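You operate a simulated robot arm through the tools that you are given. There is no shell and no other tool. Be economical: measure what you need, move in short steps, check, and stop when the job is done.

You are at the controls of a simulated robot arm. One attempt, no reset.

TASK
The empty test stand is hissing: stop the leak and prove that it holds 2 bar.
Fine: shut the flow valve, free the locked latch, fill by the green lever, watch ten seconds, let down to 0.

It is judged by the outcome, as a careful person would: the job done as asked, and still so three seconds after it is handed in. It fails if anything else is knocked over, pushed out of place, dropped, spilled or broken.

THE ROBOT
A 6-joint arm with a two-finger parallel gripper, fixed in place. Base frame: the origin is at the foot of the arm, x ahead of it, y to its left, z up; the work surface is at about z = 749. Lengths are in mm, angles in rad, forces in N, time in s.
With the tool pointing down near the work surface it reaches from about 360 to 820 mm from the base axis. Its first joint turns from -2.897 to 2.897 rad. Payload 3.91 kg.
The TCP is the grasp point between the finger pads, 30 mm short of the fingertips. In the tool frame z runs along the fingers and y along their closing line. The gripper opens to 110 mm. The fingers are 20 mm wide and 10 mm thick; the gripper's body (48 by 112 mm) begins 55 mm behind the TCP.
Orientation is that of the tool frame in the base frame, as a unit quaternion [x, y, z, w]. With the fingers straight down and closing along the base's y, the tool's x points along the base's -x, its y along +y and its z along -z.

THE INTERFACE
- The arm moves only by the tool send_rows. Its argument "plan" is one flat list of numbers, 7 for each row, row after row: the shift along the base's x, y, z in mm, then the turn, a rotation vector about the base's x, y, z in rad, then the opening, from 0 (shut) to 1 (fully open). In form: [x, y, z, wx, wy, wz, fingers, x, y, z, wx, wy, wz, fingers, ...]. A call has 1 to 12 rows; each row shifts and turns the commanded pose from where the row before left it. Each row takes 0.2 s and may step no farther than 50 mm and 0.15 rad from the row before; otherwise, or with a gripper value out of range, the whole call is refused. A pose out of reach is approached as far as the arm can. The call stops where the force on the tool passes 40 N (or 10 N more than at its start, if that is more) or the arm is blocked; 0.2 s more then pass. Each finger travels about 45 mm/s and halts on what it meets, pressing with about 27 N; the grip force reading is that of the motor and also rises with nothing between the fingers. The clock runs only during rows and for 0.2 s after the last one: add rows that do not move to give the fingers time. It gives the time, the measured TCP pose, the force on the tool (base axes), the opening and the grip force at its end, in the units of the frame above (readings bear some noise), with the torque about the TCP (base axes, N m) and any sound that the robot's microphone picked up, and new pictures: "views" is both (left out), scene, wrist or none.
- Cameras (640 x 400 px; columns grow to the right, rows downward): "scene" is fixed at [221.4, -650.9, 1502.5]; the picture's right is [0.94, -0.35, 0.00], its down [-0.16, -0.44, -0.88] and it looks along [0.31, 0.83, -0.47] (base axes); focal length 322 px, centre (320, 200). "wrist" rides on the gripper at [77, 7, -114] in the tool frame; the picture's right is [-0.09, 1.00, 0.00], its down [-0.80, -0.07, -0.59] and it looks along [-0.59, -0.05, 0.80] (tool axes); focal length 270 px, centre (320, 200). There is no depth. A picture from a camera that has moved, and an enlarged one, comes with that camera's place and axes in the base frame and with its lens.
- lift_body(by): slides the trunk up (or, below 0, down) by that many mm; the arm rides with it, the base frame stays. It gives what a move gives, with no picture.
- inspect(camera, box): a new picture of the part [left, top, right, bottom] of that camera's present view, enlarged. The clock stands still meanwhile.
- sign_off(): hands the job in; it is judged then, once.

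Go step by step. Nothing tells you positions but the pictures and the camera data: compare them with the known pose of the tool, close in by small moves and look again before you grip or let go. The budget is 120 turns and 200 pictures, counting those below and the enlarged ones. Unless the task says otherwise, let go and move clear before handing in, and close with one line.

The tools are called after "Call:" by a JSON object that holds its "api" and its "payload". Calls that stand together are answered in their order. send_rows: Moves the arm, as the interface text tells. Its arguments: {"type":"object","properties":{"plan":{"type":"array"},"views":{"type":"string","enum":["both","scene","wrist","none"]}},"required":["plan"]} The other tools are called the same way: lift_body (by) slides the trunk up or down; inspect (camera, box) takes an enlarged picture of a part of a camera's view; sign_off () hands the job in.

At the start:

```text
time: 0.0
eef_pos: [368.4, 349.2, 1089.3]
tool_rot: [0.0, 1.0, 0.001, 0.0]
contact_force: [-0.7, 0.4, 0.6]
ft_torque: [0.0, -0.03, 0.0]
finger_gap: 109.9
grip_force: 0.0
trunk travel left (down, up): [-400.0, 210.0]
```

scene: 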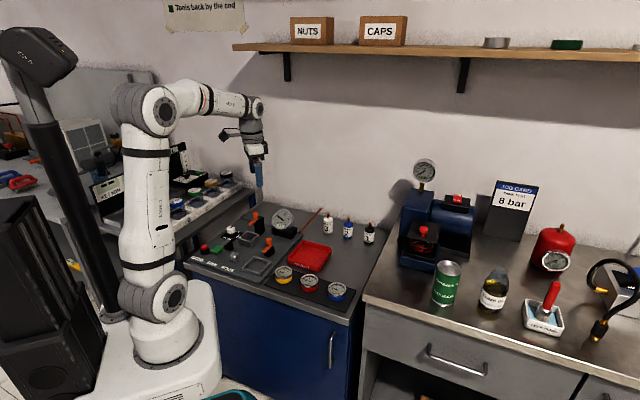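
wrist: 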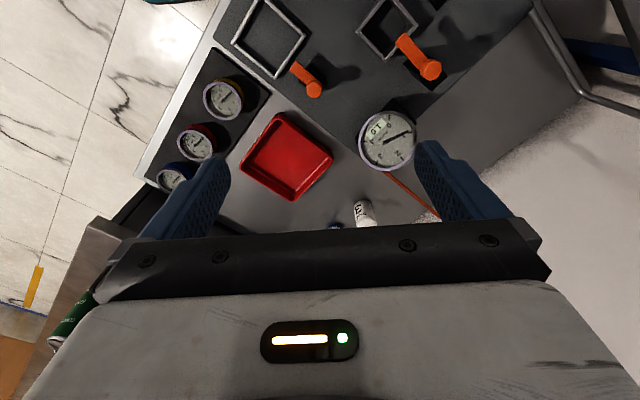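

I see a bench with a test stand (gauge, orange levers, square latch frames, a green lever). I'll look closer before I move.

Call:
{"api": "inspect", "payload": {"camera": "scene", "box": [180, 190, 400, 320]}}

Call:
{"api": "inspect", "payload": {"camera": "scene", "box": [190, 200, 310, 275]}}

Call:
{"api": "inspect", "payload": {"camera": "wrist", "box": [160, 0, 540, 230]}}

Call:
{"api": "inspect", "payload": {"camera": "scene", "box": [150, 0, 260, 40]}}

```text
2.91 times, centred on (290, 255) of scene
camera zoom: at [221.4, -650.9, 1502.5], right [0.94, -0.35, 0.0], down [-0.16, -0.44, -0.88], along [0.31, 0.83, -0.47], focal length 936 px, centre (407, 40)
```

zoom: 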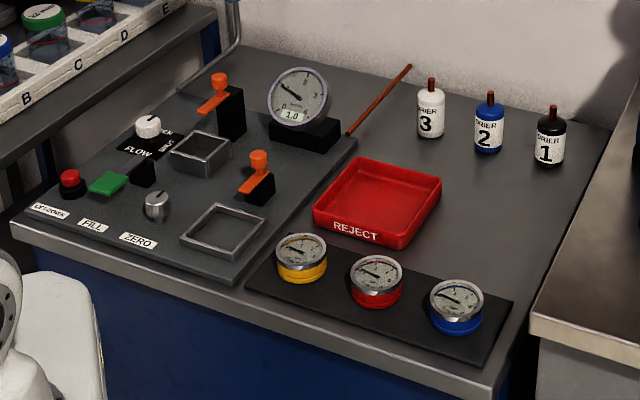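

```text
5.33 times, centred on (250, 238) of scene
camera zoom: at [221.4, -650.9, 1502.5], right [0.94, -0.35, 0.0], down [-0.16, -0.44, -0.88], along [0.31, 0.83, -0.47], focal length 1717 px, centre (693, 0)
```

zoom: 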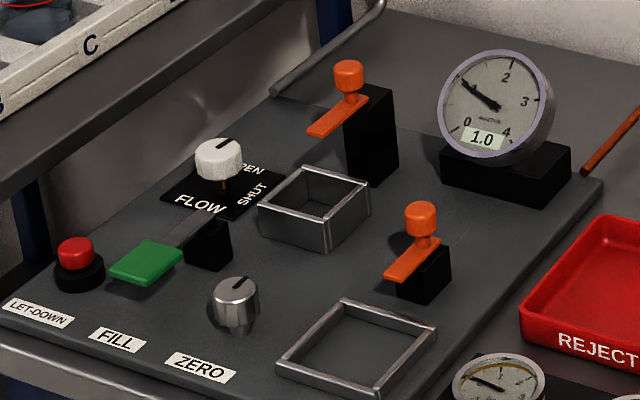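

```text
1.68 times, centred on (350, 115) of wrist
camera zoom: at [288.9, 356.3, 1204.0], right [0.09, 1.0, 0.0], down [0.8, -0.07, 0.59], along [0.59, -0.05, -0.8], focal length 455 px, centre (270, 343)
```

zoom: 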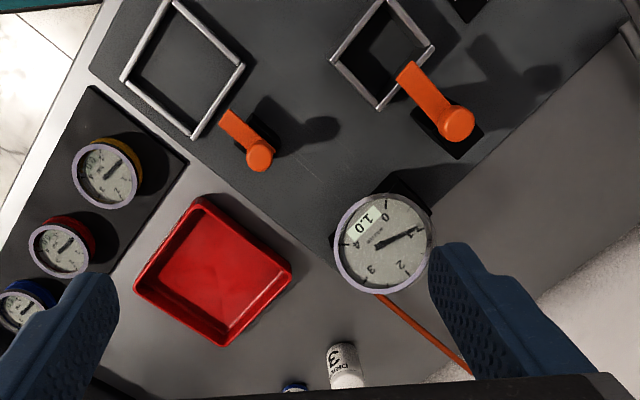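

```text
5.82 times, centred on (205, 20) of scene
camera zoom: at [221.4, -650.9, 1502.5], right [0.94, -0.35, 0.0], down [-0.16, -0.44, -0.88], along [0.31, 0.83, -0.47], focal length 1873 px, centre (989, 1247)
```

zoom: 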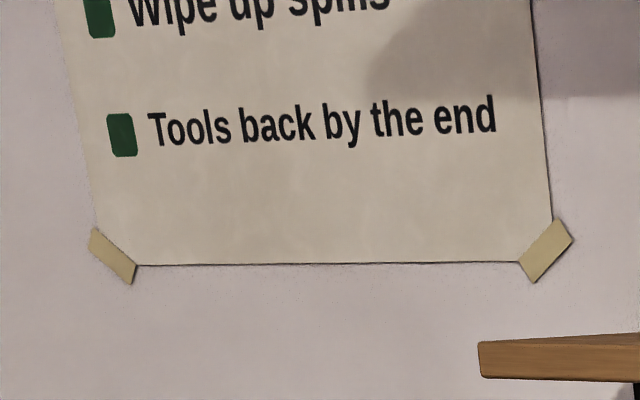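

The stand carries the FLOW knob (open), green FILL lever, red LET-DOWN button, ZERO knob, two nests with orange latches and a gauge at 1.0. I'll move back to get a better wrist view of the panel.

Call:
{"api": "send_rows", "payload": {"plan": [-40, 10, 0, 0, 0, 0, 1, -40, 10, 0, 0, 0, 0, 1, -40, 10, 0, 0, 0, 0, 1, -40, 10, 0, 0, 0, 0, 1], "views": "wrist"}}

Call:
{"api": "inspect", "payload": {"camera": "wrist", "box": [180, 0, 560, 235]}}

Call:
{"api": "inspect", "payload": {"camera": "scene", "box": [190, 200, 310, 275]}}

```text
time: 1.0
eef_pos: [207.2, 389.3, 1089.5]
tool_rot: [-0.001, 1.0, 0.0, 0.0]
contact_force: [-0.1, 0.5, 0.0]
ft_torque: [0.0, 0.02, 0.02]
finger_gap: 109.9
grip_force: 0.0
trunk travel left (down, up): [-400.0, 210.0]
camera wrist: at [127.9, 396.8, 1204.3], right [0.09, 1.0, 0.0], down [0.8, -0.07, 0.59], along [0.59, -0.05, -0.8], focal length 270 px, centre (320, 200)
```

wrist: 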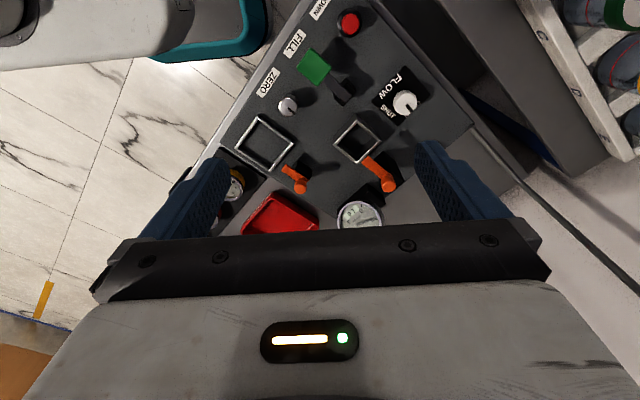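

```text
1.68 times, centred on (370, 118) of wrist
camera zoom: at [127.9, 396.8, 1204.3], right [0.09, 1.0, 0.0], down [0.8, -0.07, 0.59], along [0.59, -0.05, -0.8], focal length 455 px, centre (236, 339)
```

zoom: 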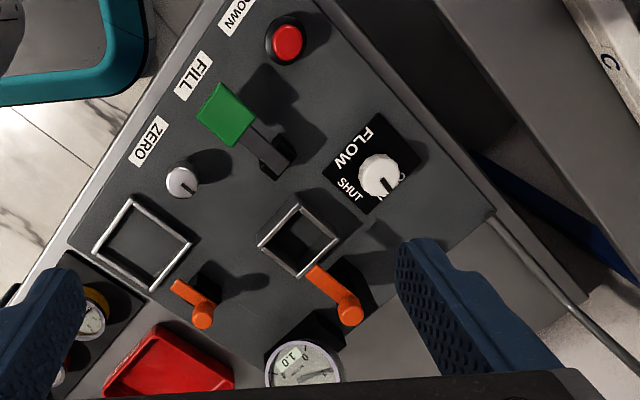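

```text
5.33 times, centred on (250, 238) of scene
camera zoom: at [221.4, -650.9, 1502.5], right [0.94, -0.35, 0.0], down [-0.16, -0.44, -0.88], along [0.31, 0.83, -0.47], focal length 1717 px, centre (693, 0)
```

zoom: 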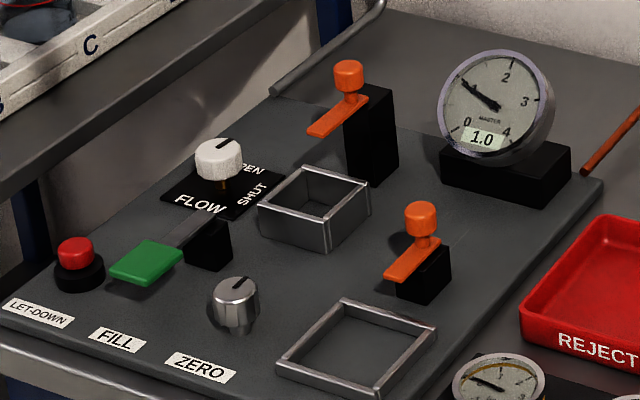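

Both orange latches point to their nests, and the white FLOW knob's line points to OPEN. I'll lower and take a closer look at the knob and latches.

Call:
{"api": "send_rows", "payload": {"plan": [5, 20, -40, 0, 0, 0, 1, 5, 20, -40, 0, 0, 0, 1, 0, 10, -40, 0, 0, 0, 1], "views": "wrist"}}

Call:
{"api": "inspect", "payload": {"camera": "wrist", "box": [230, 40, 430, 165]}}

```text
time: 1.8
eef_pos: [216.4, 439.0, 969.9]
tool_rot: [0.0, 1.0, -0.001, 0.001]
contact_force: [0.5, 0.7, -1.3]
ft_torque: [-0.03, -0.01, 0.05]
finger_gap: 110.0
grip_force: 0.1
trunk travel left (down, up): [-400.0, 210.0]
camera wrist: at [137.8, 445.7, 1083.5], right [0.09, 1.0, 0.0], down [0.8, -0.07, 0.59], along [0.59, -0.05, -0.8], focal length 270 px, centre (320, 200)
```

wrist: 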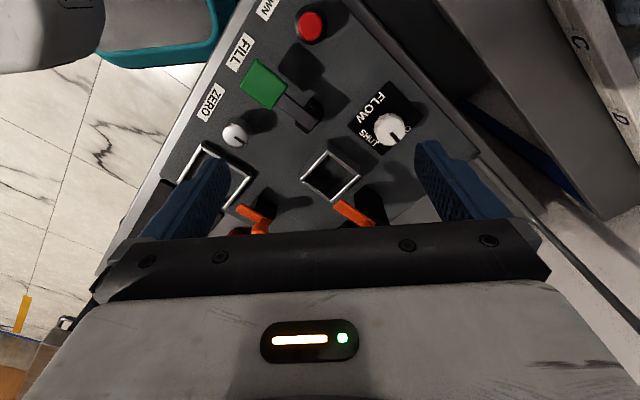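

```text
3.20 times, centred on (330, 102) of wrist
camera zoom: at [137.8, 445.7, 1083.5], right [0.09, 1.0, 0.0], down [0.8, -0.07, 0.59], along [0.59, -0.05, -0.8], focal length 865 px, centre (288, 512)
```

zoom: 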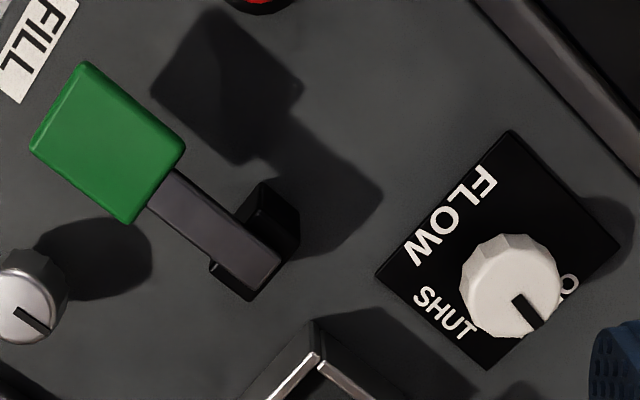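

FLOW's line points to OPEN (+x,+y), so SHUT is a quarter turn clockwise seen from above. I take the knob to be at (264, 516) with its top at z about 785. I'll go above it with the fingers part open.

Call:
{"api": "send_rows", "payload": {"plan": [16, 26, -30, 0, 0, 0, 0.7, 16, 26, -30, 0, 0, 0, 0.55, 16, 25, -30, 0, 0, 0, 0.55, 0, 0, -15, 0, 0, 0, 0.55], "views": "both"}}

Call:
{"api": "inspect", "payload": {"camera": "scene", "box": [190, 180, 310, 255]}}

```text
time: 2.8
eef_pos: [265.8, 516.4, 864.4]
tool_rot: [0.0, 1.0, 0.0, 0.0]
contact_force: [0.0, 0.7, -0.5]
ft_torque: [-0.05, 0.02, 0.0]
finger_gap: 60.4
grip_force: 0.0
trunk travel left (down, up): [-400.0, 210.0]
camera wrist: at [187.0, 523.5, 978.0], right [0.09, 1.0, 0.0], down [0.8, -0.07, 0.59], along [0.59, -0.05, -0.8], focal length 270 px, centre (320, 200)
```

scene: 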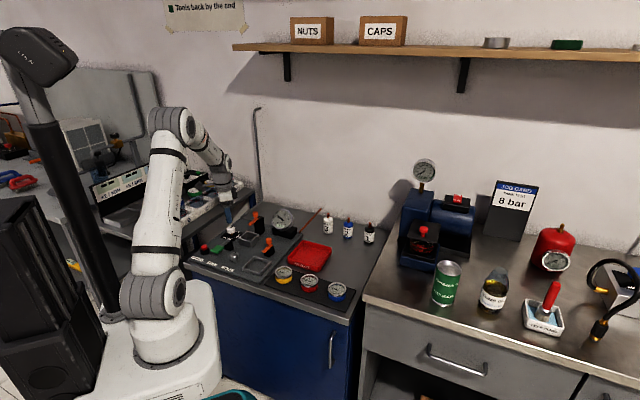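
wrist: 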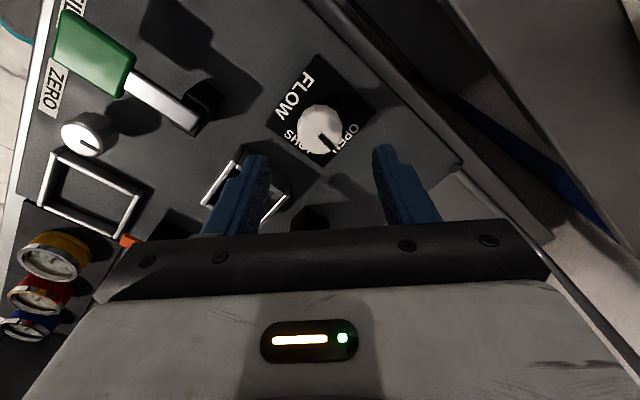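

```text
5.33 times, centred on (250, 218) of scene
camera zoom: at [221.4, -650.9, 1502.5], right [0.94, -0.35, 0.0], down [-0.16, -0.44, -0.88], along [0.31, 0.83, -0.47], focal length 1717 px, centre (693, 107)
```

zoom: 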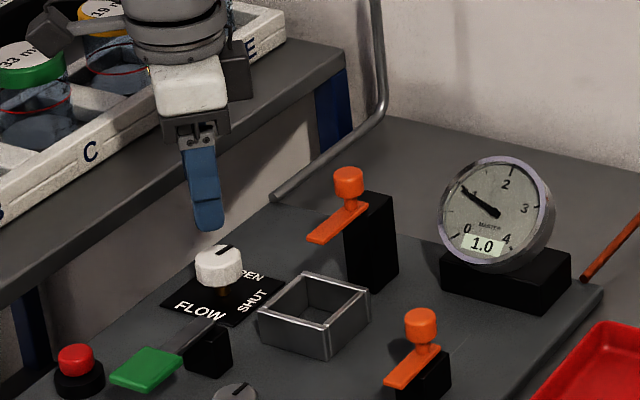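

The knob is centred under the fingers at about (263, 517). I'll go down and close on it.

Call:
{"api": "send_rows", "payload": {"plan": [-2, 0, -30, 0, 0, 0, 0.55, 0, 0, -34, 0, 0, 0, 0.55, 0, 0, 0, 0, 0, 0, 0.55], "views": "wrist"}}

Call:
{"api": "inspect", "payload": {"camera": "scene", "box": [200, 200, 280, 250]}}

```text
time: 3.6
eef_pos: [261.5, 517.4, 799.6]
tool_rot: [0.0, 1.0, 0.0, 0.0]
contact_force: [0.3, -0.6, -0.8]
ft_torque: [-0.01, 0.01, -0.02]
finger_gap: 60.5
grip_force: 0.1
trunk travel left (down, up): [-400.0, 210.0]
camera wrist: at [184.2, 523.7, 914.0], right [0.09, 1.0, 0.0], down [0.8, -0.07, 0.59], along [0.59, -0.05, -0.8], focal length 270 px, centre (320, 200)
```

wrist: 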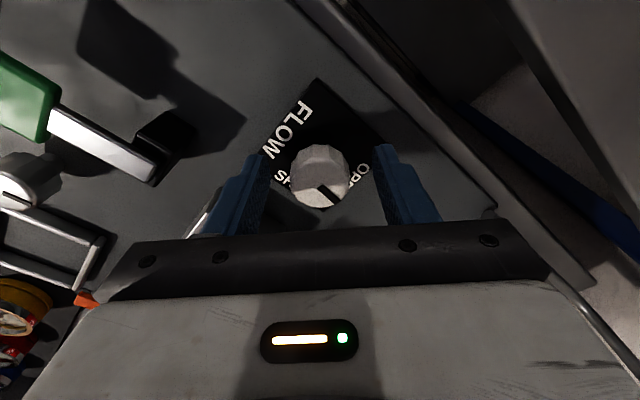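

```text
8.00 times, centred on (240, 225) of scene
camera zoom: at [221.4, -650.9, 1502.5], right [0.94, -0.35, 0.0], down [-0.16, -0.44, -0.88], along [0.31, 0.83, -0.47], focal length 2575 px, centre (960, 0)
```

zoom: 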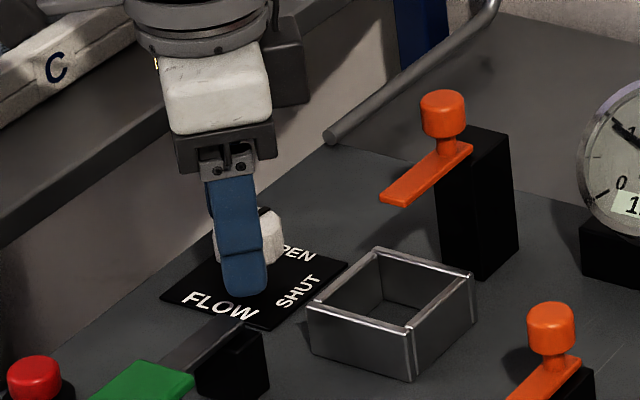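

The fingers straddle the knob with the panel clear below. Closing now.

Call:
{"api": "send_rows", "payload": {"plan": [0, 0, 0, 0, 0, 0, 0.25, 0, 0, 0, 0, 0, 0, 0.2, 0, 0, 0, 0, 0, 0, 0.2, 0, 0, 0, 0, 0, 0, 0.2], "views": "wrist"}}

```text
time: 4.6
eef_pos: [262.4, 517.5, 800.3]
tool_rot: [0.001, 1.0, 0.001, 0.0]
contact_force: [0.0, -3.9, -2.6]
ft_torque: [0.31, -0.04, -0.02]
finger_gap: 33.3
grip_force: 44.9
trunk travel left (down, up): [-400.0, 210.0]
camera wrist: at [184.2, 523.1, 914.3], right [0.09, 1.0, 0.0], down [0.8, -0.07, 0.59], along [0.59, -0.05, -0.8], focal length 270 px, centre (320, 200)
```

wrist: 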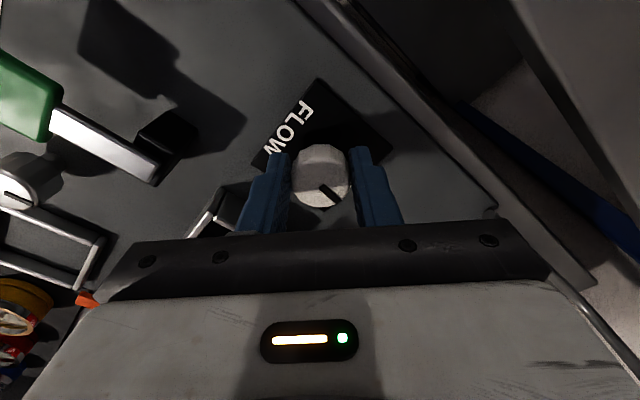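

Gripped at 33 mm. I'll turn it clockwise 90°.

Call:
{"api": "send_rows", "payload": {"plan": [0, 0, 0, 0, 0, -0.131, 0.2, 0, 0, 0, 0, 0, -0.131, 0.2, 0, 0, 0, 0, 0, -0.131, 0.2, 0, 0, 0, 0, 0, -0.131, 0.2, 0, 0, 0, 0, 0, -0.131, 0.2, 0, 0, 0, 0, 0, -0.131, 0.2], "views": "wrist"}}

```text
time: 6.0
eef_pos: [265.4, 521.8, 800.2]
tool_rot: [0.384, 0.923, 0.001, 0.0]
contact_force: [2.4, 30.6, -4.7]
ft_torque: [-0.08, -0.33, 0.1]
finger_gap: 33.3
grip_force: 44.9
trunk travel left (down, up): [-400.0, 210.0]
camera wrist: at [213.2, 579.3, 914.4], right [0.77, 0.64, 0.0], down [0.51, -0.62, 0.59], along [0.38, -0.45, -0.8], focal length 270 px, centre (320, 200)
```

wrist: 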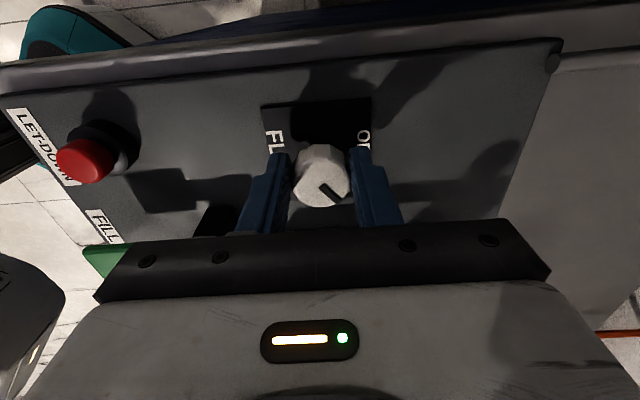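

It turned about 45°, but a side force of 30 N shows the knob axis is about 6 mm further in x than my TCP. I'll follow that arc for the rest.

Call:
{"api": "send_rows", "payload": {"plan": [2, 4, 0, 0, 0, 0, 0.2, 1, 0.6, 0, 0, 0, -0.131, 0.2, 0.8, 0.4, 0, 0, 0, -0.131, 0.2, 0.7, 0.4, 0, 0, 0, -0.131, 0.2, 0.7, 0.2, 0, 0, 0, -0.131, 0.2, 0.7, 0.1, 0, 0, 0, -0.131, 0.2, 0.7, 0, 0, 0, 0, -0.131, 0.2], "views": "wrist"}}

```text
time: 7.6
eef_pos: [270.6, 520.6, 800.4]
tool_rot: [0.708, 0.706, -0.002, 0.003]
contact_force: [-18.1, -8.8, -5.4]
ft_torque: [-0.41, 0.33, 0.53]
finger_gap: 33.4
grip_force: 45.2
trunk travel left (down, up): [-400.0, 210.0]
camera wrist: at [274.1, 597.9, 913.9], right [1.0, -0.09, 0.0], down [-0.07, -0.8, 0.6], along [-0.05, -0.6, -0.8], focal length 270 px, centre (320, 200)
```

wrist: 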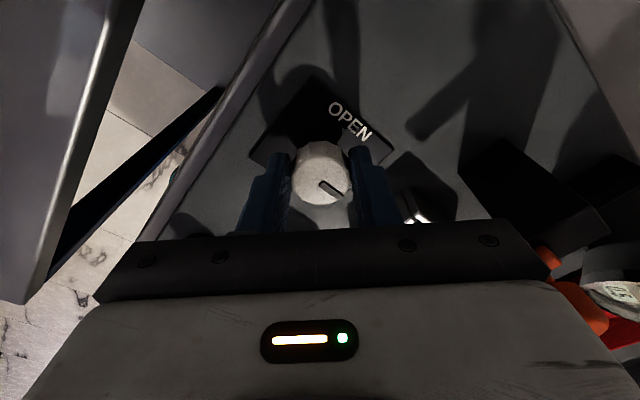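

The line now points toward SHUT (+x,−y) and the torque has risen, so it is at or near the stop. I'll add a little more turn, then release and check.

Call:
{"api": "send_rows", "payload": {"plan": [0.5, -2, 0, 0, 0, -0.08, 0.2, 0, 0, 0, 0, 0, -0.06, 0.2, 0, 0, 0, 0, 0, 0, 0.2], "views": "wrist"}}

Call:
{"api": "inspect", "payload": {"camera": "wrist", "box": [240, 80, 400, 230]}}

```text
time: 8.4
eef_pos: [269.7, 519.1, 799.7]
tool_rot: [0.756, 0.655, -0.001, 0.0]
contact_force: [-18.6, -8.5, -9.3]
ft_torque: [-0.33, 0.99, 0.55]
finger_gap: 33.7
grip_force: 44.7
trunk travel left (down, up): [-400.0, 210.0]
camera wrist: at [285.2, 595.3, 914.5], right [0.97, -0.23, 0.0], down [-0.18, -0.78, 0.6], along [-0.14, -0.58, -0.8], focal length 270 px, centre (320, 200)
```

wrist: 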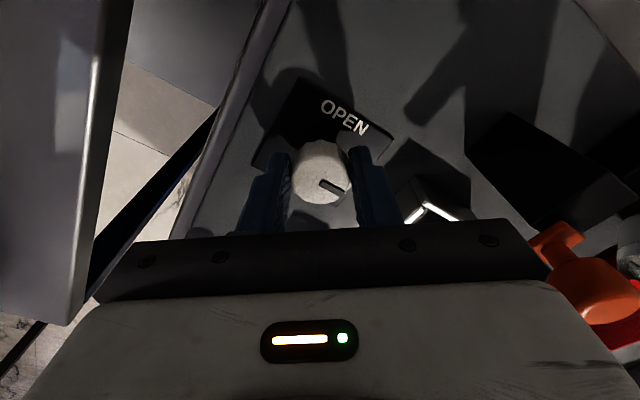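

```text
2.67 times, centred on (320, 155) of wrist
camera zoom: at [285.2, 595.3, 914.5], right [0.97, -0.23, 0.0], down [-0.18, -0.78, 0.6], along [-0.14, -0.58, -0.8], focal length 721 px, centre (320, 320)
```

zoom: 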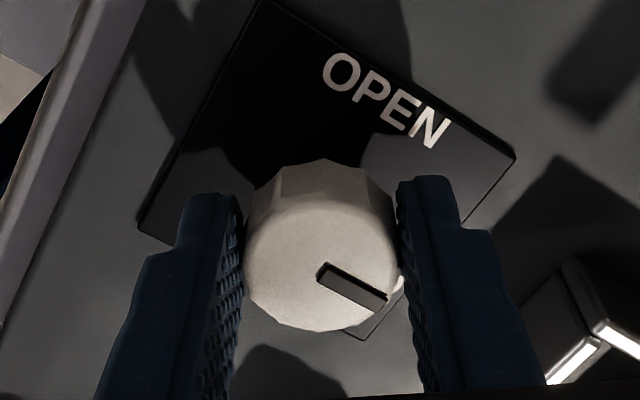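

The line is at the stop and parallel to the plate edge, at SHUT, and the fingers are slipping. I'll release and go up.

Call:
{"api": "send_rows", "payload": {"plan": [0, 0, 0, 0, 0, 0, 0.5, 0, 0, 0, 0, 0, 0, 0.5, 0, 0, 0, 0, 0, 0, 0.5, 0, 0, 40, 0, 0, 0, 0.5, 0, 0, 45, 0, 0, 0, 0.5], "views": "both"}}

Call:
{"api": "inspect", "payload": {"camera": "scene", "box": [190, 190, 310, 265]}}

Call:
{"api": "inspect", "payload": {"camera": "wrist", "box": [220, 20, 540, 220]}}

```text
time: 9.6
eef_pos: [271.3, 519.7, 884.8]
tool_rot: [0.756, 0.654, 0.0, -0.001]
contact_force: [-0.3, -0.2, -0.3]
ft_torque: [0.01, -0.01, -0.01]
finger_gap: 55.2
grip_force: 0.0
trunk travel left (down, up): [-400.0, 210.0]
camera wrist: at [285.9, 595.2, 999.5], right [0.97, -0.23, 0.0], down [-0.18, -0.78, 0.59], along [-0.14, -0.58, -0.8], focal length 270 px, centre (320, 200)
```

scene: 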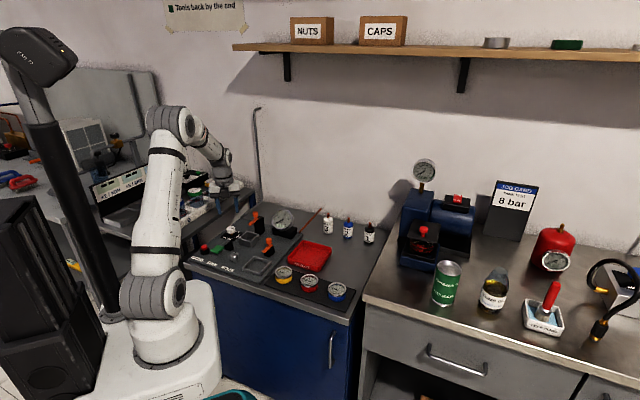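
wrist: 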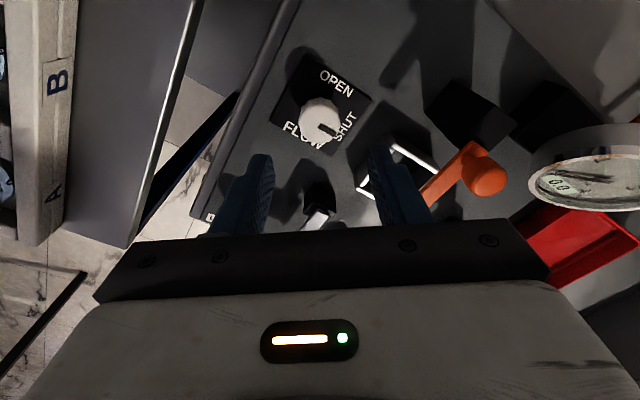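

```text
5.33 times, centred on (250, 228) of scene
camera zoom: at [221.4, -650.9, 1502.5], right [0.94, -0.35, 0.0], down [-0.16, -0.44, -0.88], along [0.31, 0.83, -0.47], focal length 1717 px, centre (693, 53)
```

zoom: 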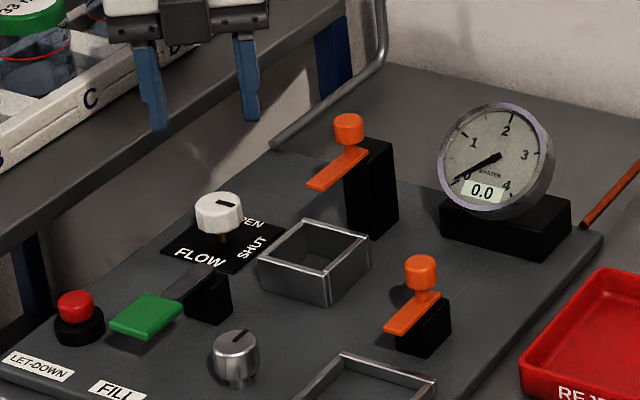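

```text
2.00 times, centred on (380, 120) of wrist
camera zoom: at [285.9, 595.2, 999.5], right [0.97, -0.23, 0.0], down [-0.18, -0.78, 0.59], along [-0.14, -0.58, -0.8], focal length 541 px, centre (200, 360)
```

zoom: 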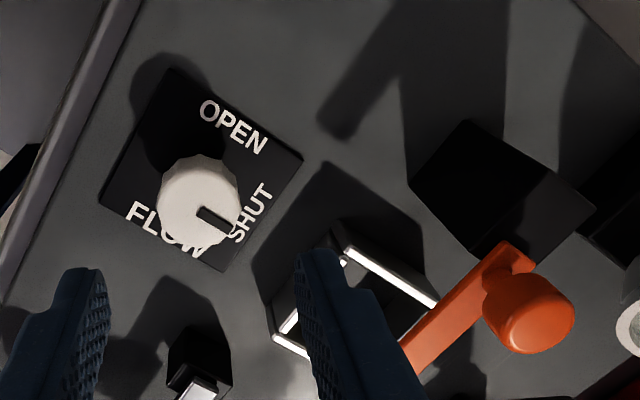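

The gauge fell to 0.0, so FLOW is shut and its line is on SHUT. Next I need to see which latch is locked, so I'll turn the hand back and view both latches from above.

Call:
{"api": "send_rows", "payload": {"plan": [0, 0, 35, 0, 0, 0.142, 1, 0, 0, 35, 0, 0, 0.142, 1, 8, -13, 30, 0, 0, 0.142, 1, 8, -13, 10, 0, 0, 0.142, 1, 9, -13, 10, 0, 0, 0.142, 1, 9, -13, 0, 0, 0, 0.142, 1, 9, -13, 0, 0, 0, 0.142, 1, 9, -13, 0, 0, 0, 0.142, 1, 9, -13, 0, 0, 0, 0.142, 1, 9, -13, 0, 0, 0, 0.142, 1, 9, -13, 0, 0, 0, 0.142, 1, 9, -13, 0, 0, 0, 0.142, 1], "views": "wrist"}}

Call:
{"api": "inspect", "payload": {"camera": "wrist", "box": [180, 40, 420, 190]}}

Call:
{"api": "inspect", "payload": {"camera": "scene", "box": [240, 205, 304, 245]}}

Call:
{"api": "inspect", "payload": {"camera": "scene", "box": [240, 230, 304, 270]}}

```text
time: 12.2
eef_pos: [358.7, 390.0, 1005.7]
tool_rot: [0.003, 1.0, 0.0, 0.0]
contact_force: [-0.2, 1.1, 0.6]
ft_torque: [-0.03, -0.02, 0.01]
finger_gap: 110.0
grip_force: 0.2
trunk travel left (down, up): [-400.0, 210.0]
camera wrist: at [280.5, 396.9, 1119.9], right [0.09, 1.0, 0.0], down [0.8, -0.08, 0.59], along [0.59, -0.06, -0.8], focal length 270 px, centre (320, 200)
```

wrist: 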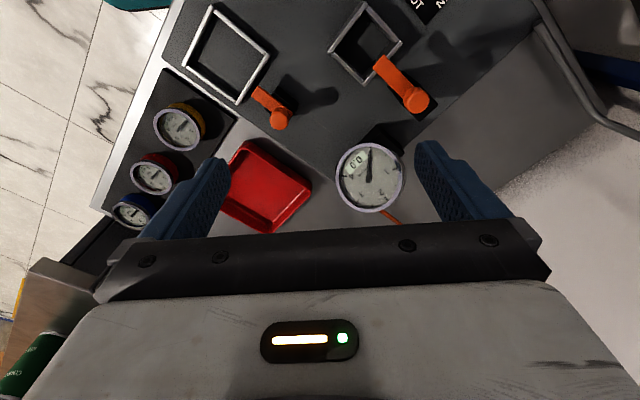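

```text
2.67 times, centred on (300, 115) of wrist
camera zoom: at [280.5, 396.9, 1119.9], right [0.09, 1.0, 0.0], down [0.8, -0.08, 0.59], along [0.59, -0.06, -0.8], focal length 721 px, centre (373, 427)
```

zoom: 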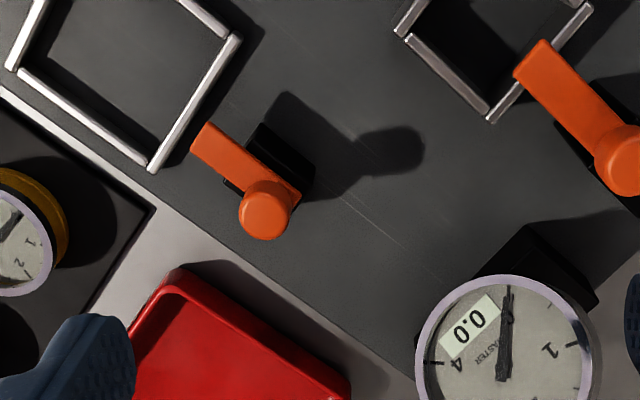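

```text
10.00 times, centred on (272, 225) of scene
camera zoom: at [221.4, -650.9, 1502.5], right [0.94, -0.35, 0.0], down [-0.16, -0.44, -0.88], along [0.31, 0.83, -0.47], focal length 3219 px, centre (800, -50)
```

zoom: 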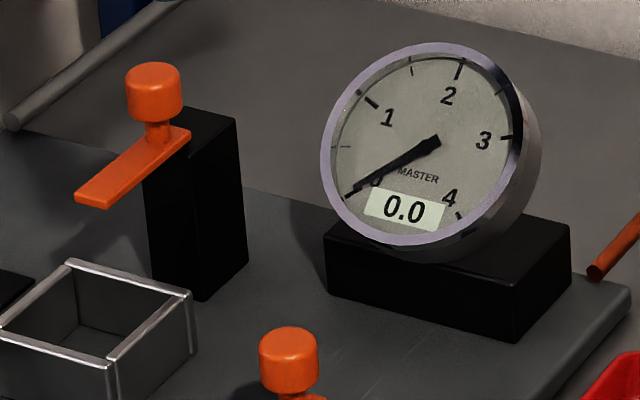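

```text
10.00 times, centred on (272, 250) of scene
camera zoom: at [221.4, -650.9, 1502.5], right [0.94, -0.35, 0.0], down [-0.16, -0.44, -0.88], along [0.31, 0.83, -0.47], focal length 3219 px, centre (800, -300)
```

zoom: 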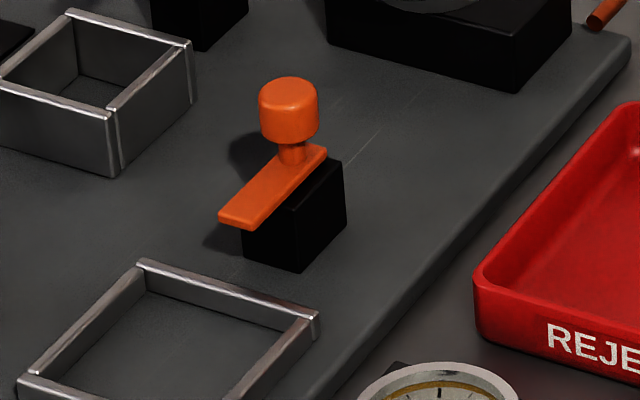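

The gauge sits at 0.0. The two latches look alike from here: the far arm reaches over its nest, the near one seems to stop short. I'll take a closer view of each.

Call:
{"api": "send_rows", "payload": {"plan": [-10, 27, -30, 0, 0, 0, 1, -20, 28, -30, 0, 0, 0, 1, -10, 28, -30, 0, 0, 0, 1], "views": "wrist"}}

Call:
{"api": "inspect", "payload": {"camera": "wrist", "box": [220, 60, 400, 230]}}

```text
time: 13.0
eef_pos: [318.4, 474.1, 916.4]
tool_rot: [0.005, 1.0, 0.001, 0.0]
contact_force: [0.6, 0.0, 0.1]
ft_torque: [0.0, -0.04, 0.01]
finger_gap: 110.3
grip_force: 0.1
trunk travel left (down, up): [-400.0, 210.0]
camera wrist: at [240.2, 481.0, 1029.6], right [0.1, 1.0, 0.0], down [0.8, -0.08, 0.59], along [0.59, -0.06, -0.8], focal length 270 px, centre (320, 200)
```

wrist: 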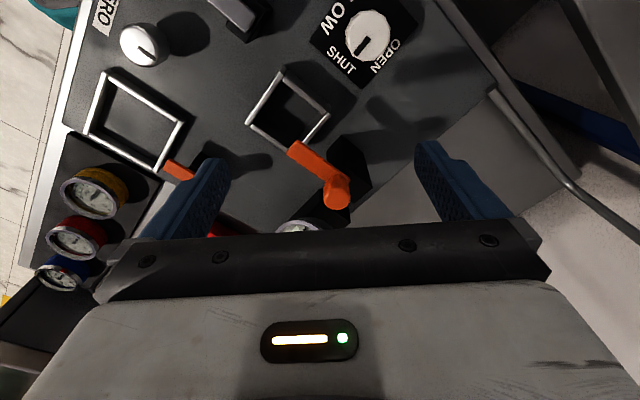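

```text
2.35 times, centred on (310, 145) of wrist
camera zoom: at [240.2, 481.0, 1029.6], right [0.1, 1.0, 0.0], down [0.8, -0.08, 0.59], along [0.59, -0.06, -0.8], focal length 636 px, centre (344, 329)
```

zoom: 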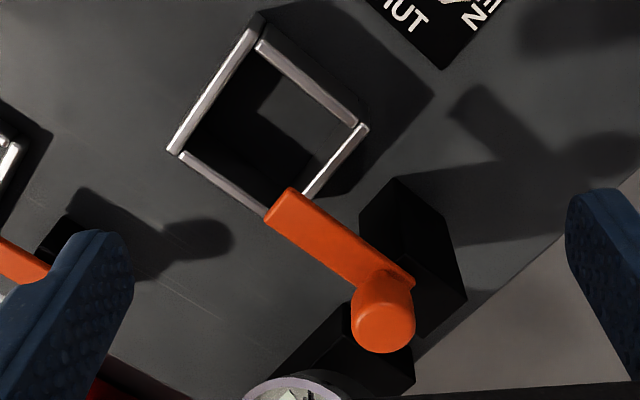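

Both arms point at their nest's centre. The far arm overlaps its nest by about 13 mm, while the near one is drawn back clear of its nest. So these look like sliding latches, and the far one is the locked one. I'll position over the far knob at about (369, 482), top z 854.

Call:
{"api": "send_rows", "payload": {"plan": [9, 1, 0, 0, 0, -0.131, 0.7, 9, 1, 0, 0, 0, -0.131, 0.5, 9, 2, 0, 0, 0, -0.131, 0.5, 8, 1, 0, 0, 0, -0.131, 0.5, 8, 2, 0, 0, 0, -0.131, 0.5, 8, 1, 0, 0, 0, -0.131, 0.5, 0, 0, -8, 0, 0, 0, 0.5], "views": "both"}}

Call:
{"api": "inspect", "payload": {"camera": "scene", "box": [220, 180, 300, 230]}}

Call:
{"api": "inspect", "payload": {"camera": "wrist", "box": [230, 80, 410, 230]}}

```text
time: 14.6
eef_pos: [368.9, 481.1, 908.8]
tool_rot: [0.387, 0.922, 0.0, 0.001]
contact_force: [-0.1, 0.3, 0.2]
ft_torque: [0.02, 0.0, -0.03]
finger_gap: 55.0
grip_force: 0.0
trunk travel left (down, up): [-400.0, 210.0]
camera wrist: at [319.1, 540.8, 1022.1], right [0.77, 0.63, 0.0], down [0.51, -0.62, 0.59], along [0.38, -0.46, -0.8], focal length 270 px, centre (320, 200)
```

scene: 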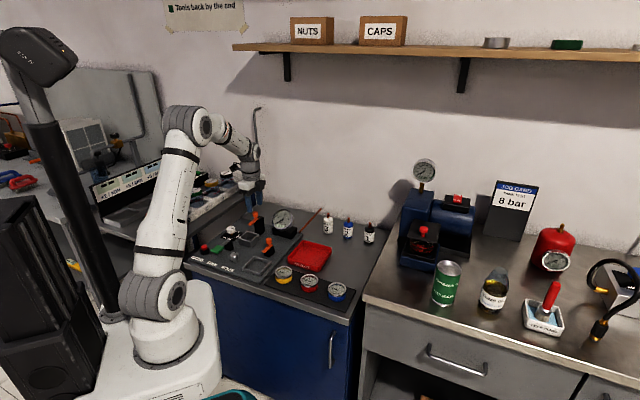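
wrist: 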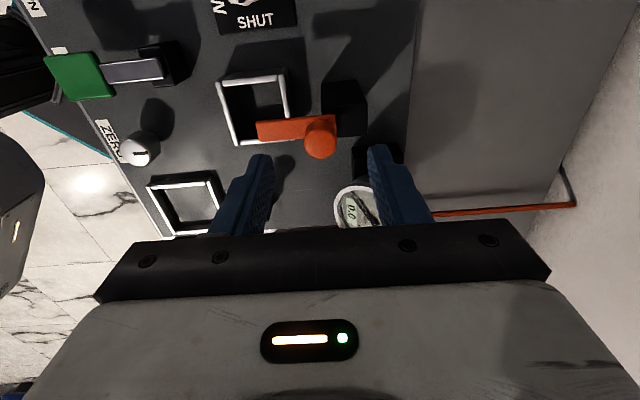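

```text
8.00 times, centred on (260, 205) of scene
camera zoom: at [221.4, -650.9, 1502.5], right [0.94, -0.35, 0.0], down [-0.16, -0.44, -0.88], along [0.31, 0.83, -0.47], focal length 2575 px, centre (800, 160)
```

zoom: 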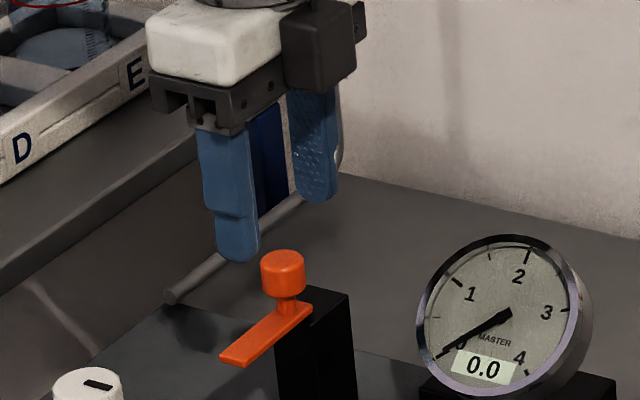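

```text
2.67 times, centred on (320, 155) of wrist
camera zoom: at [319.1, 540.8, 1022.1], right [0.77, 0.63, 0.0], down [0.51, -0.62, 0.59], along [0.38, -0.46, -0.8], focal length 721 px, centre (320, 320)
```

zoom: 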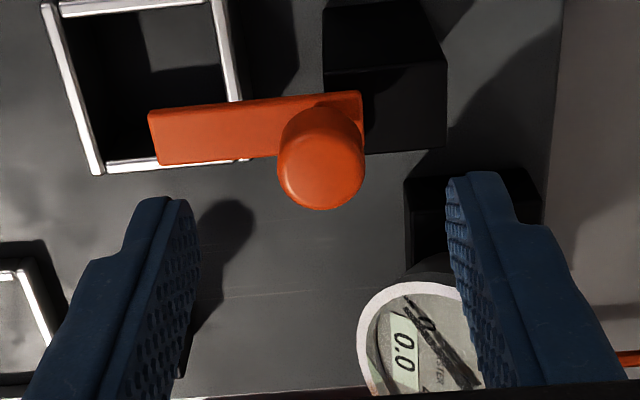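

The knob is centred at (368, 482). The far block extends behind the arm, which supports a slide back along (+x,+y). Going down onto the knob and gripping.

Call:
{"api": "send_rows", "payload": {"plan": [0, 0, -25, 0, 0, 0, 0.5, 0, 0, -17, 0, 0, 0, 0.5, 0, 0, 0, 0, 0, 0, 0.1, 0, 0, 0, 0, 0, 0, 0.1, 0, 0, 0, 0, 0, 0, 0.1], "views": "wrist"}}

Call:
{"api": "inspect", "payload": {"camera": "scene", "box": [220, 190, 300, 240]}}

```text
time: 15.8
eef_pos: [370.0, 480.1, 867.2]
tool_rot: [0.387, 0.922, 0.0, 0.0]
contact_force: [2.2, 2.7, 0.2]
ft_torque: [0.07, -0.03, -0.02]
finger_gap: 21.1
grip_force: 38.5
trunk travel left (down, up): [-400.0, 210.0]
camera wrist: at [318.9, 540.9, 980.3], right [0.77, 0.64, 0.0], down [0.51, -0.62, 0.59], along [0.38, -0.46, -0.8], focal length 270 px, centre (320, 200)
```

wrist: 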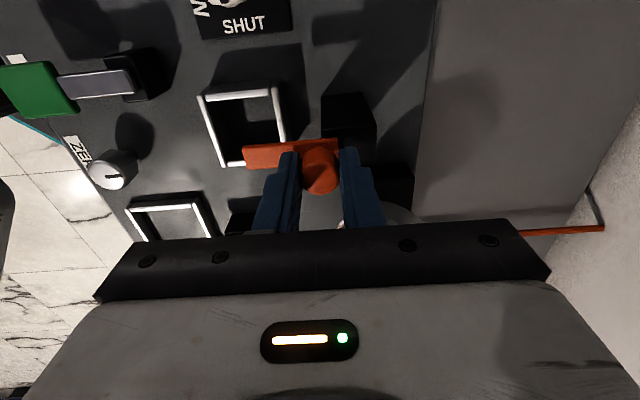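

```text
8.00 times, centred on (260, 215) of scene
camera zoom: at [221.4, -650.9, 1502.5], right [0.94, -0.35, 0.0], down [-0.16, -0.44, -0.88], along [0.31, 0.83, -0.47], focal length 2575 px, centre (800, 80)
```

zoom: 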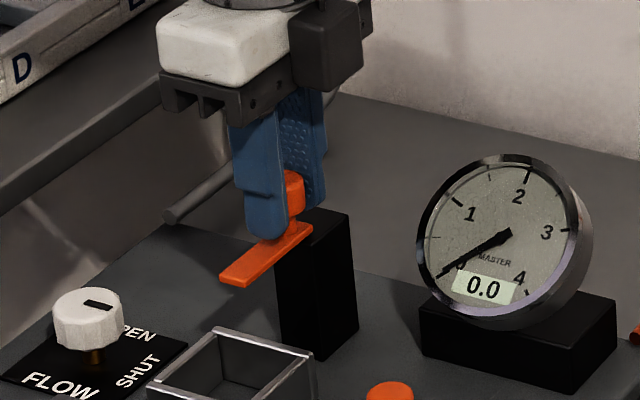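

Knob gripped (21 mm). I'll pull gently along the slide direction away from the nest.

Call:
{"api": "send_rows", "payload": {"plan": [2, 2, 0, 0, 0, 0, 0.1, 2, 2, 0, 0, 0, 0, 0.1, 2, 2, 0, 0, 0, 0, 0.1], "views": "wrist"}}

```text
time: 16.6
eef_pos: [375.8, 488.6, 866.4]
tool_rot: [0.387, 0.922, 0.0, -0.001]
contact_force: [0.0, -0.7, -2.1]
ft_torque: [-0.1, -0.03, 0.0]
finger_gap: 20.5
grip_force: 44.8
trunk travel left (down, up): [-400.0, 210.0]
camera wrist: at [324.6, 546.7, 980.3], right [0.77, 0.64, 0.0], down [0.51, -0.62, 0.59], along [0.38, -0.46, -0.8], focal length 270 px, centre (320, 200)
```

wrist: 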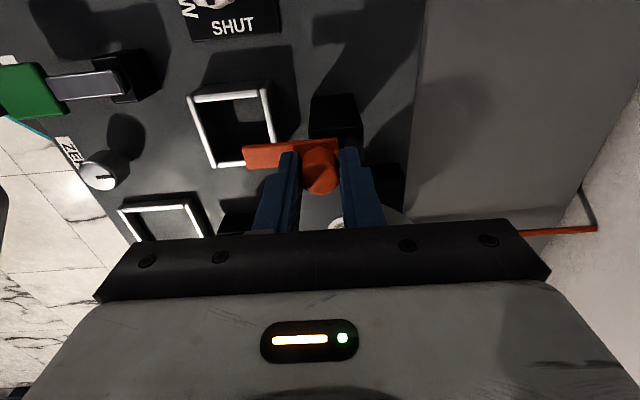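

It slides freely, and the arm moved back with the knob. I'll continue to the stop.

Call:
{"api": "send_rows", "payload": {"plan": [2, 2, 0, 0, 0, 0, 0.1, 2, 2, 0, 0, 0, 0, 0.1, 2, 2, 0, 0, 0, 0, 0.1, 2, 2, 0, 0, 0, 0, 0.1, 2, 2, 0, 0, 0, 0, 0.1, 2, 2, 0, 0, 0, 0, 0.1], "views": "wrist"}}

```text
time: 18.0
eef_pos: [385.8, 498.6, 866.2]
tool_rot: [0.387, 0.922, -0.002, -0.001]
contact_force: [-11.7, -11.9, 1.2]
ft_torque: [0.06, 0.32, -0.02]
finger_gap: 20.9
grip_force: 44.8
trunk travel left (down, up): [-400.0, 210.0]
camera wrist: at [335.4, 557.5, 980.2], right [0.77, 0.64, 0.0], down [0.51, -0.62, 0.6], along [0.38, -0.46, -0.8], focal length 270 px, centre (320, 200)
```

wrist: 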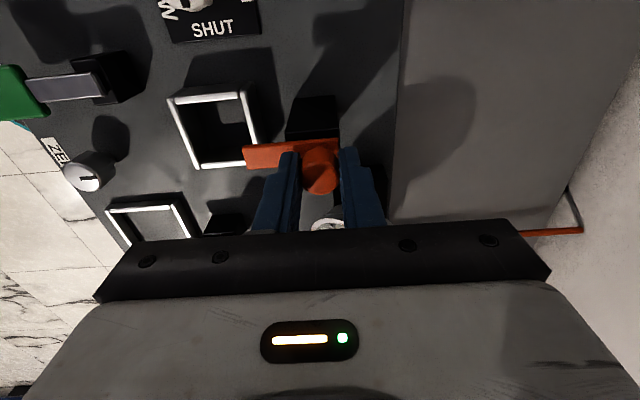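

It stopped after about 22 mm with 17 N against it, and the arm is flush with its block like the near one. I'll release and rise.

Call:
{"api": "send_rows", "payload": {"plan": [0, 0, 0, 0, 0, 0, 0.5, 0, 0, 0, 0, 0, 0, 0.5, 0, 0, 0, 0, 0, 0, 0.5, 0, 0, 40, 0, 0, 0, 0.5, 0, 0, 40, 0, 0, 0, 0.5], "views": "wrist"}}

Call:
{"api": "inspect", "payload": {"camera": "scene", "box": [190, 200, 310, 275]}}

```text
time: 19.2
eef_pos: [387.9, 497.8, 946.3]
tool_rot: [0.387, 0.922, 0.0, 0.0]
contact_force: [-0.1, -0.3, 0.7]
ft_torque: [-0.03, 0.04, 0.01]
finger_gap: 54.9
grip_force: 0.0
trunk travel left (down, up): [-400.0, 210.0]
camera wrist: at [337.3, 558.7, 1060.3], right [0.77, 0.64, 0.0], down [0.51, -0.62, 0.59], along [0.38, -0.46, -0.8], focal length 270 px, centre (320, 200)
```

wrist: 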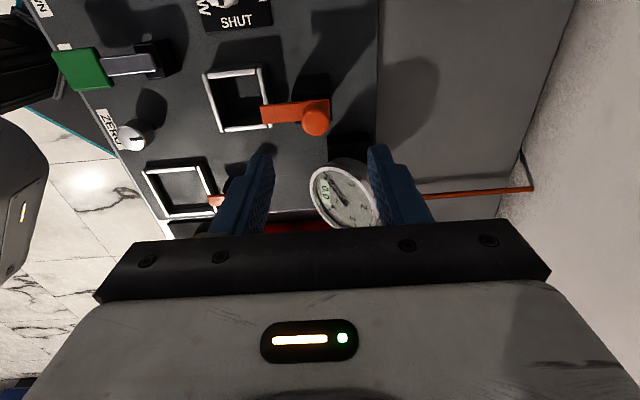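

```text
5.33 times, centred on (250, 238) of scene
camera zoom: at [221.4, -650.9, 1502.5], right [0.94, -0.35, 0.0], down [-0.16, -0.44, -0.88], along [0.31, 0.83, -0.47], focal length 1717 px, centre (693, 0)
```

zoom: 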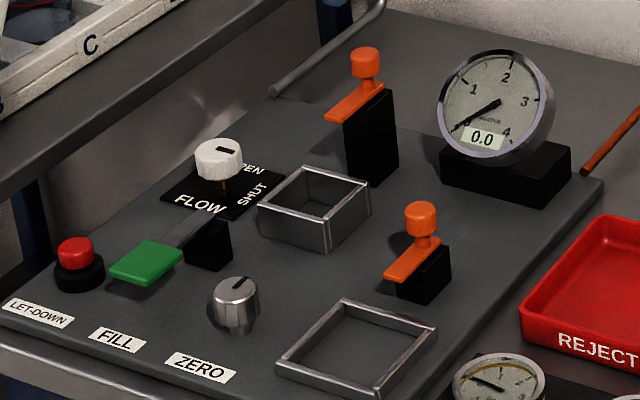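

Both latches now look alike, drawn back, and the gauge reads 0.0. Next is the green FILL paddle at about (203, 382, 790). I'll move above it with the fingers shut.

Call:
{"api": "send_rows", "payload": {"plan": [-37, -23, 0, 0, 0, 0, 0, -37, -23, 0, 0, 0, 0, 0, -37, -23, -10, 0, 0, 0, 0, -37, -23, -40, 0, 0, 0, 0, -37, -24, -36, 0, 0, 0, 0], "views": "both"}}

Call:
{"api": "inspect", "payload": {"camera": "scene", "box": [180, 195, 260, 275]}}

```text
refused: row 4 steps farther than a row can; nothing moved
```

```text
5.00 times, centred on (220, 235) of scene
camera zoom: at [221.4, -650.9, 1502.5], right [0.94, -0.35, 0.0], down [-0.16, -0.44, -0.88], along [0.31, 0.83, -0.47], focal length 1609 px, centre (820, 25)
```

zoom: 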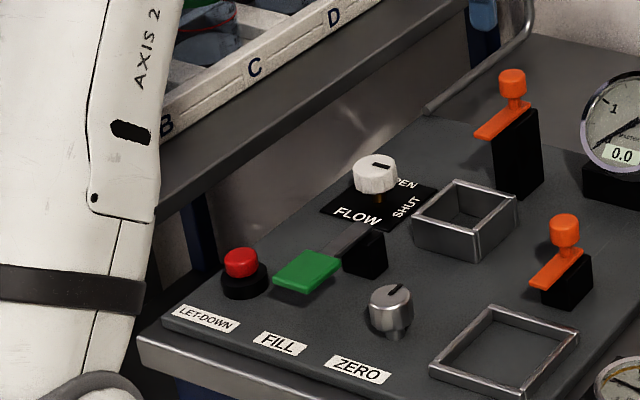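

The step was too long, so nothing moved. I'll send it again in smaller steps.

Call:
{"api": "send_rows", "payload": {"plan": [-37, -23, 0, 0, 0, 0, 0, -37, -23, 0, 0, 0, 0, 0, -37, -23, 0, 0, 0, 0, 0, -37, -23, -10, 0, 0, 0, 0, -37, -24, -14, 0, 0, 0, 0, 0, 0, -40, 0, 0, 0, 0, 0, 0, -20, 0, 0, 0, 0], "views": "both"}}

Call:
{"api": "inspect", "payload": {"camera": "scene", "box": [190, 210, 310, 285]}}

```text
time: 20.8
eef_pos: [202.7, 383.6, 861.7]
tool_rot: [0.387, 0.922, 0.001, -0.001]
contact_force: [0.1, 0.9, 1.0]
ft_torque: [-0.01, -0.02, -0.01]
finger_gap: 0.0
grip_force: 26.8
trunk travel left (down, up): [-400.0, 210.0]
camera wrist: at [151.5, 443.5, 975.1], right [0.77, 0.63, 0.0], down [0.51, -0.62, 0.59], along [0.38, -0.46, -0.8], focal length 270 px, centre (320, 200)
```

scene: 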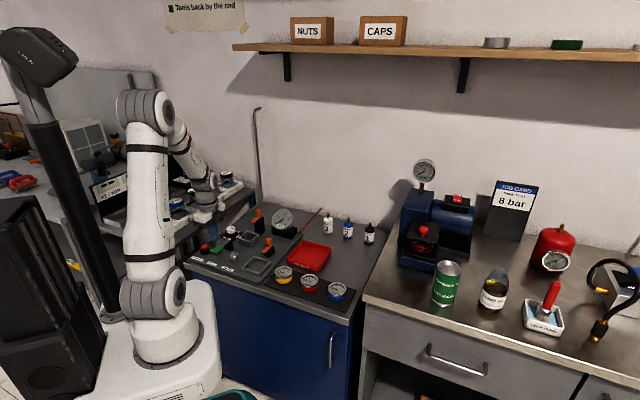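
wrist: 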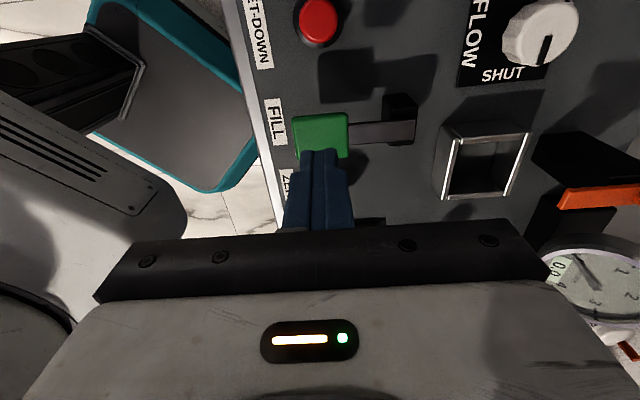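

```text
5.33 times, centred on (250, 248) of scene
camera zoom: at [221.4, -650.9, 1502.5], right [0.94, -0.35, 0.0], down [-0.16, -0.44, -0.88], along [0.31, 0.83, -0.47], focal length 1717 px, centre (693, -53)
```

zoom: 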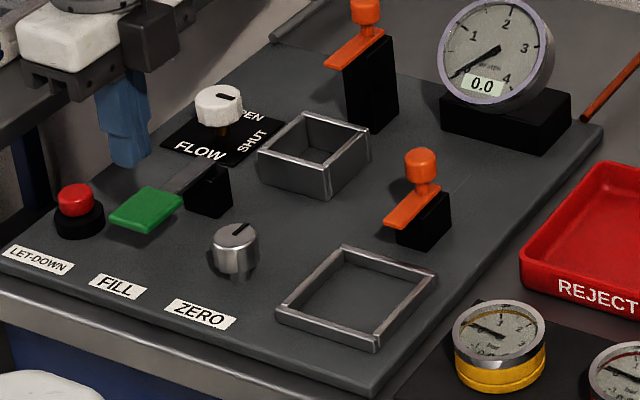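

The fingertip is right above the paddle centre (202, 382). I'll go down to just above it and then press by small steps.

Call:
{"api": "send_rows", "payload": {"plan": [0, 0, -20, 0, 0, 0, 0, 0, 0, -17, 0, 0, 0, 0, 0, 0, -4, 0, 0, 0, 0, 0, 0, -3, 0, 0, 0, 0], "views": "none"}}

Call:
{"api": "inspect", "payload": {"camera": "scene", "box": [190, 205, 310, 280]}}

```text
time: 21.8
eef_pos: [201.7, 382.5, 817.5]
tool_rot: [0.386, 0.922, 0.0, 0.0]
contact_force: [-2.1, 1.2, 2.0]
ft_torque: [0.05, 0.03, 0.02]
finger_gap: 0.2
grip_force: 27.3
trunk travel left (down, up): [-400.0, 210.0]
```

```text
5.33 times, centred on (250, 242) of scene
camera zoom: at [221.4, -650.9, 1502.5], right [0.94, -0.35, 0.0], down [-0.16, -0.44, -0.88], along [0.31, 0.83, -0.47], focal length 1717 px, centre (693, -27)
```

zoom: 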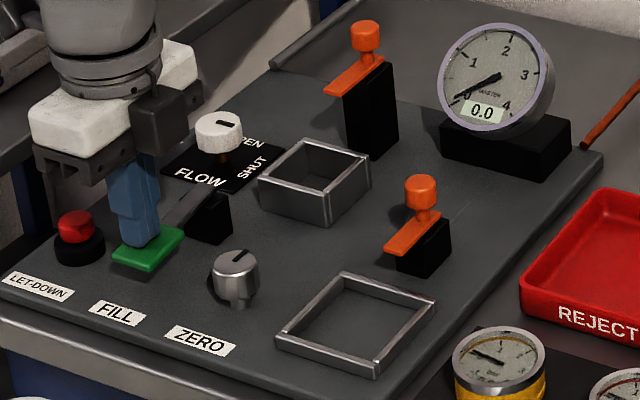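

Just at contact. Pressing further in small steps.

Call:
{"api": "send_rows", "payload": {"plan": [0, 0, -3, 0, 0, 0, 0, 0, 0, -3, 0, 0, 0, 0], "views": "none"}}

Call:
{"api": "inspect", "payload": {"camera": "scene", "box": [190, 205, 310, 280]}}

```text
time: 22.4
eef_pos: [203.2, 382.4, 811.1]
tool_rot: [0.386, 0.923, 0.0, 0.0]
contact_force: [0.5, -1.5, 2.9]
ft_torque: [0.0, -0.06, -0.04]
finger_gap: 0.0
grip_force: 26.6
trunk travel left (down, up): [-400.0, 210.0]
```

```text
5.33 times, centred on (250, 242) of scene
camera zoom: at [221.4, -650.9, 1502.5], right [0.94, -0.35, 0.0], down [-0.16, -0.44, -0.88], along [0.31, 0.83, -0.47], focal length 1717 px, centre (693, -27)
```

zoom: 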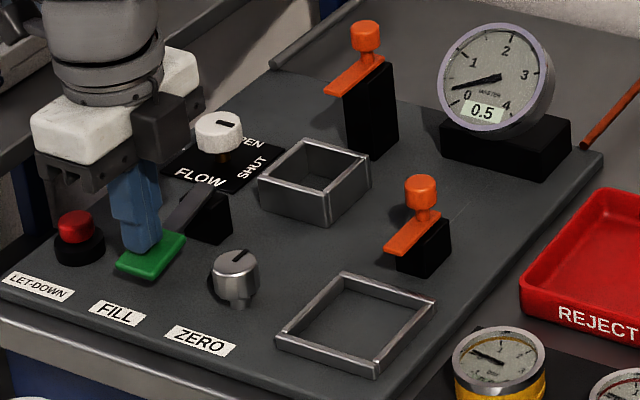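

It is filling: 0.5. I'll hold in short pulses.

Call:
{"api": "send_rows", "payload": {"plan": [0, 0, 0, 0, 0, 0, 0], "views": "none"}}

Call:
{"api": "inspect", "payload": {"camera": "scene", "box": [268, 205, 298, 235]}}

```text
time: 22.8
eef_pos: [202.5, 383.0, 813.6]
tool_rot: [0.387, 0.922, 0.0, 0.0]
contact_force: [0.6, -0.2, 3.0]
ft_torque: [-0.01, -0.02, -0.01]
finger_gap: 0.0
grip_force: 26.6
trunk travel left (down, up): [-400.0, 210.0]
```

```text
13.33 times, centred on (283, 220) of scene
camera zoom: at [221.4, -650.9, 1502.5], right [0.94, -0.35, 0.0], down [-0.16, -0.44, -0.88], along [0.31, 0.83, -0.47], focal length 4292 px, centre (813, -67)
```

zoom: 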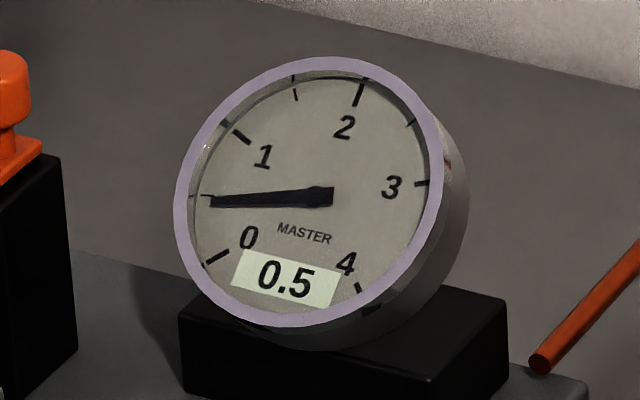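

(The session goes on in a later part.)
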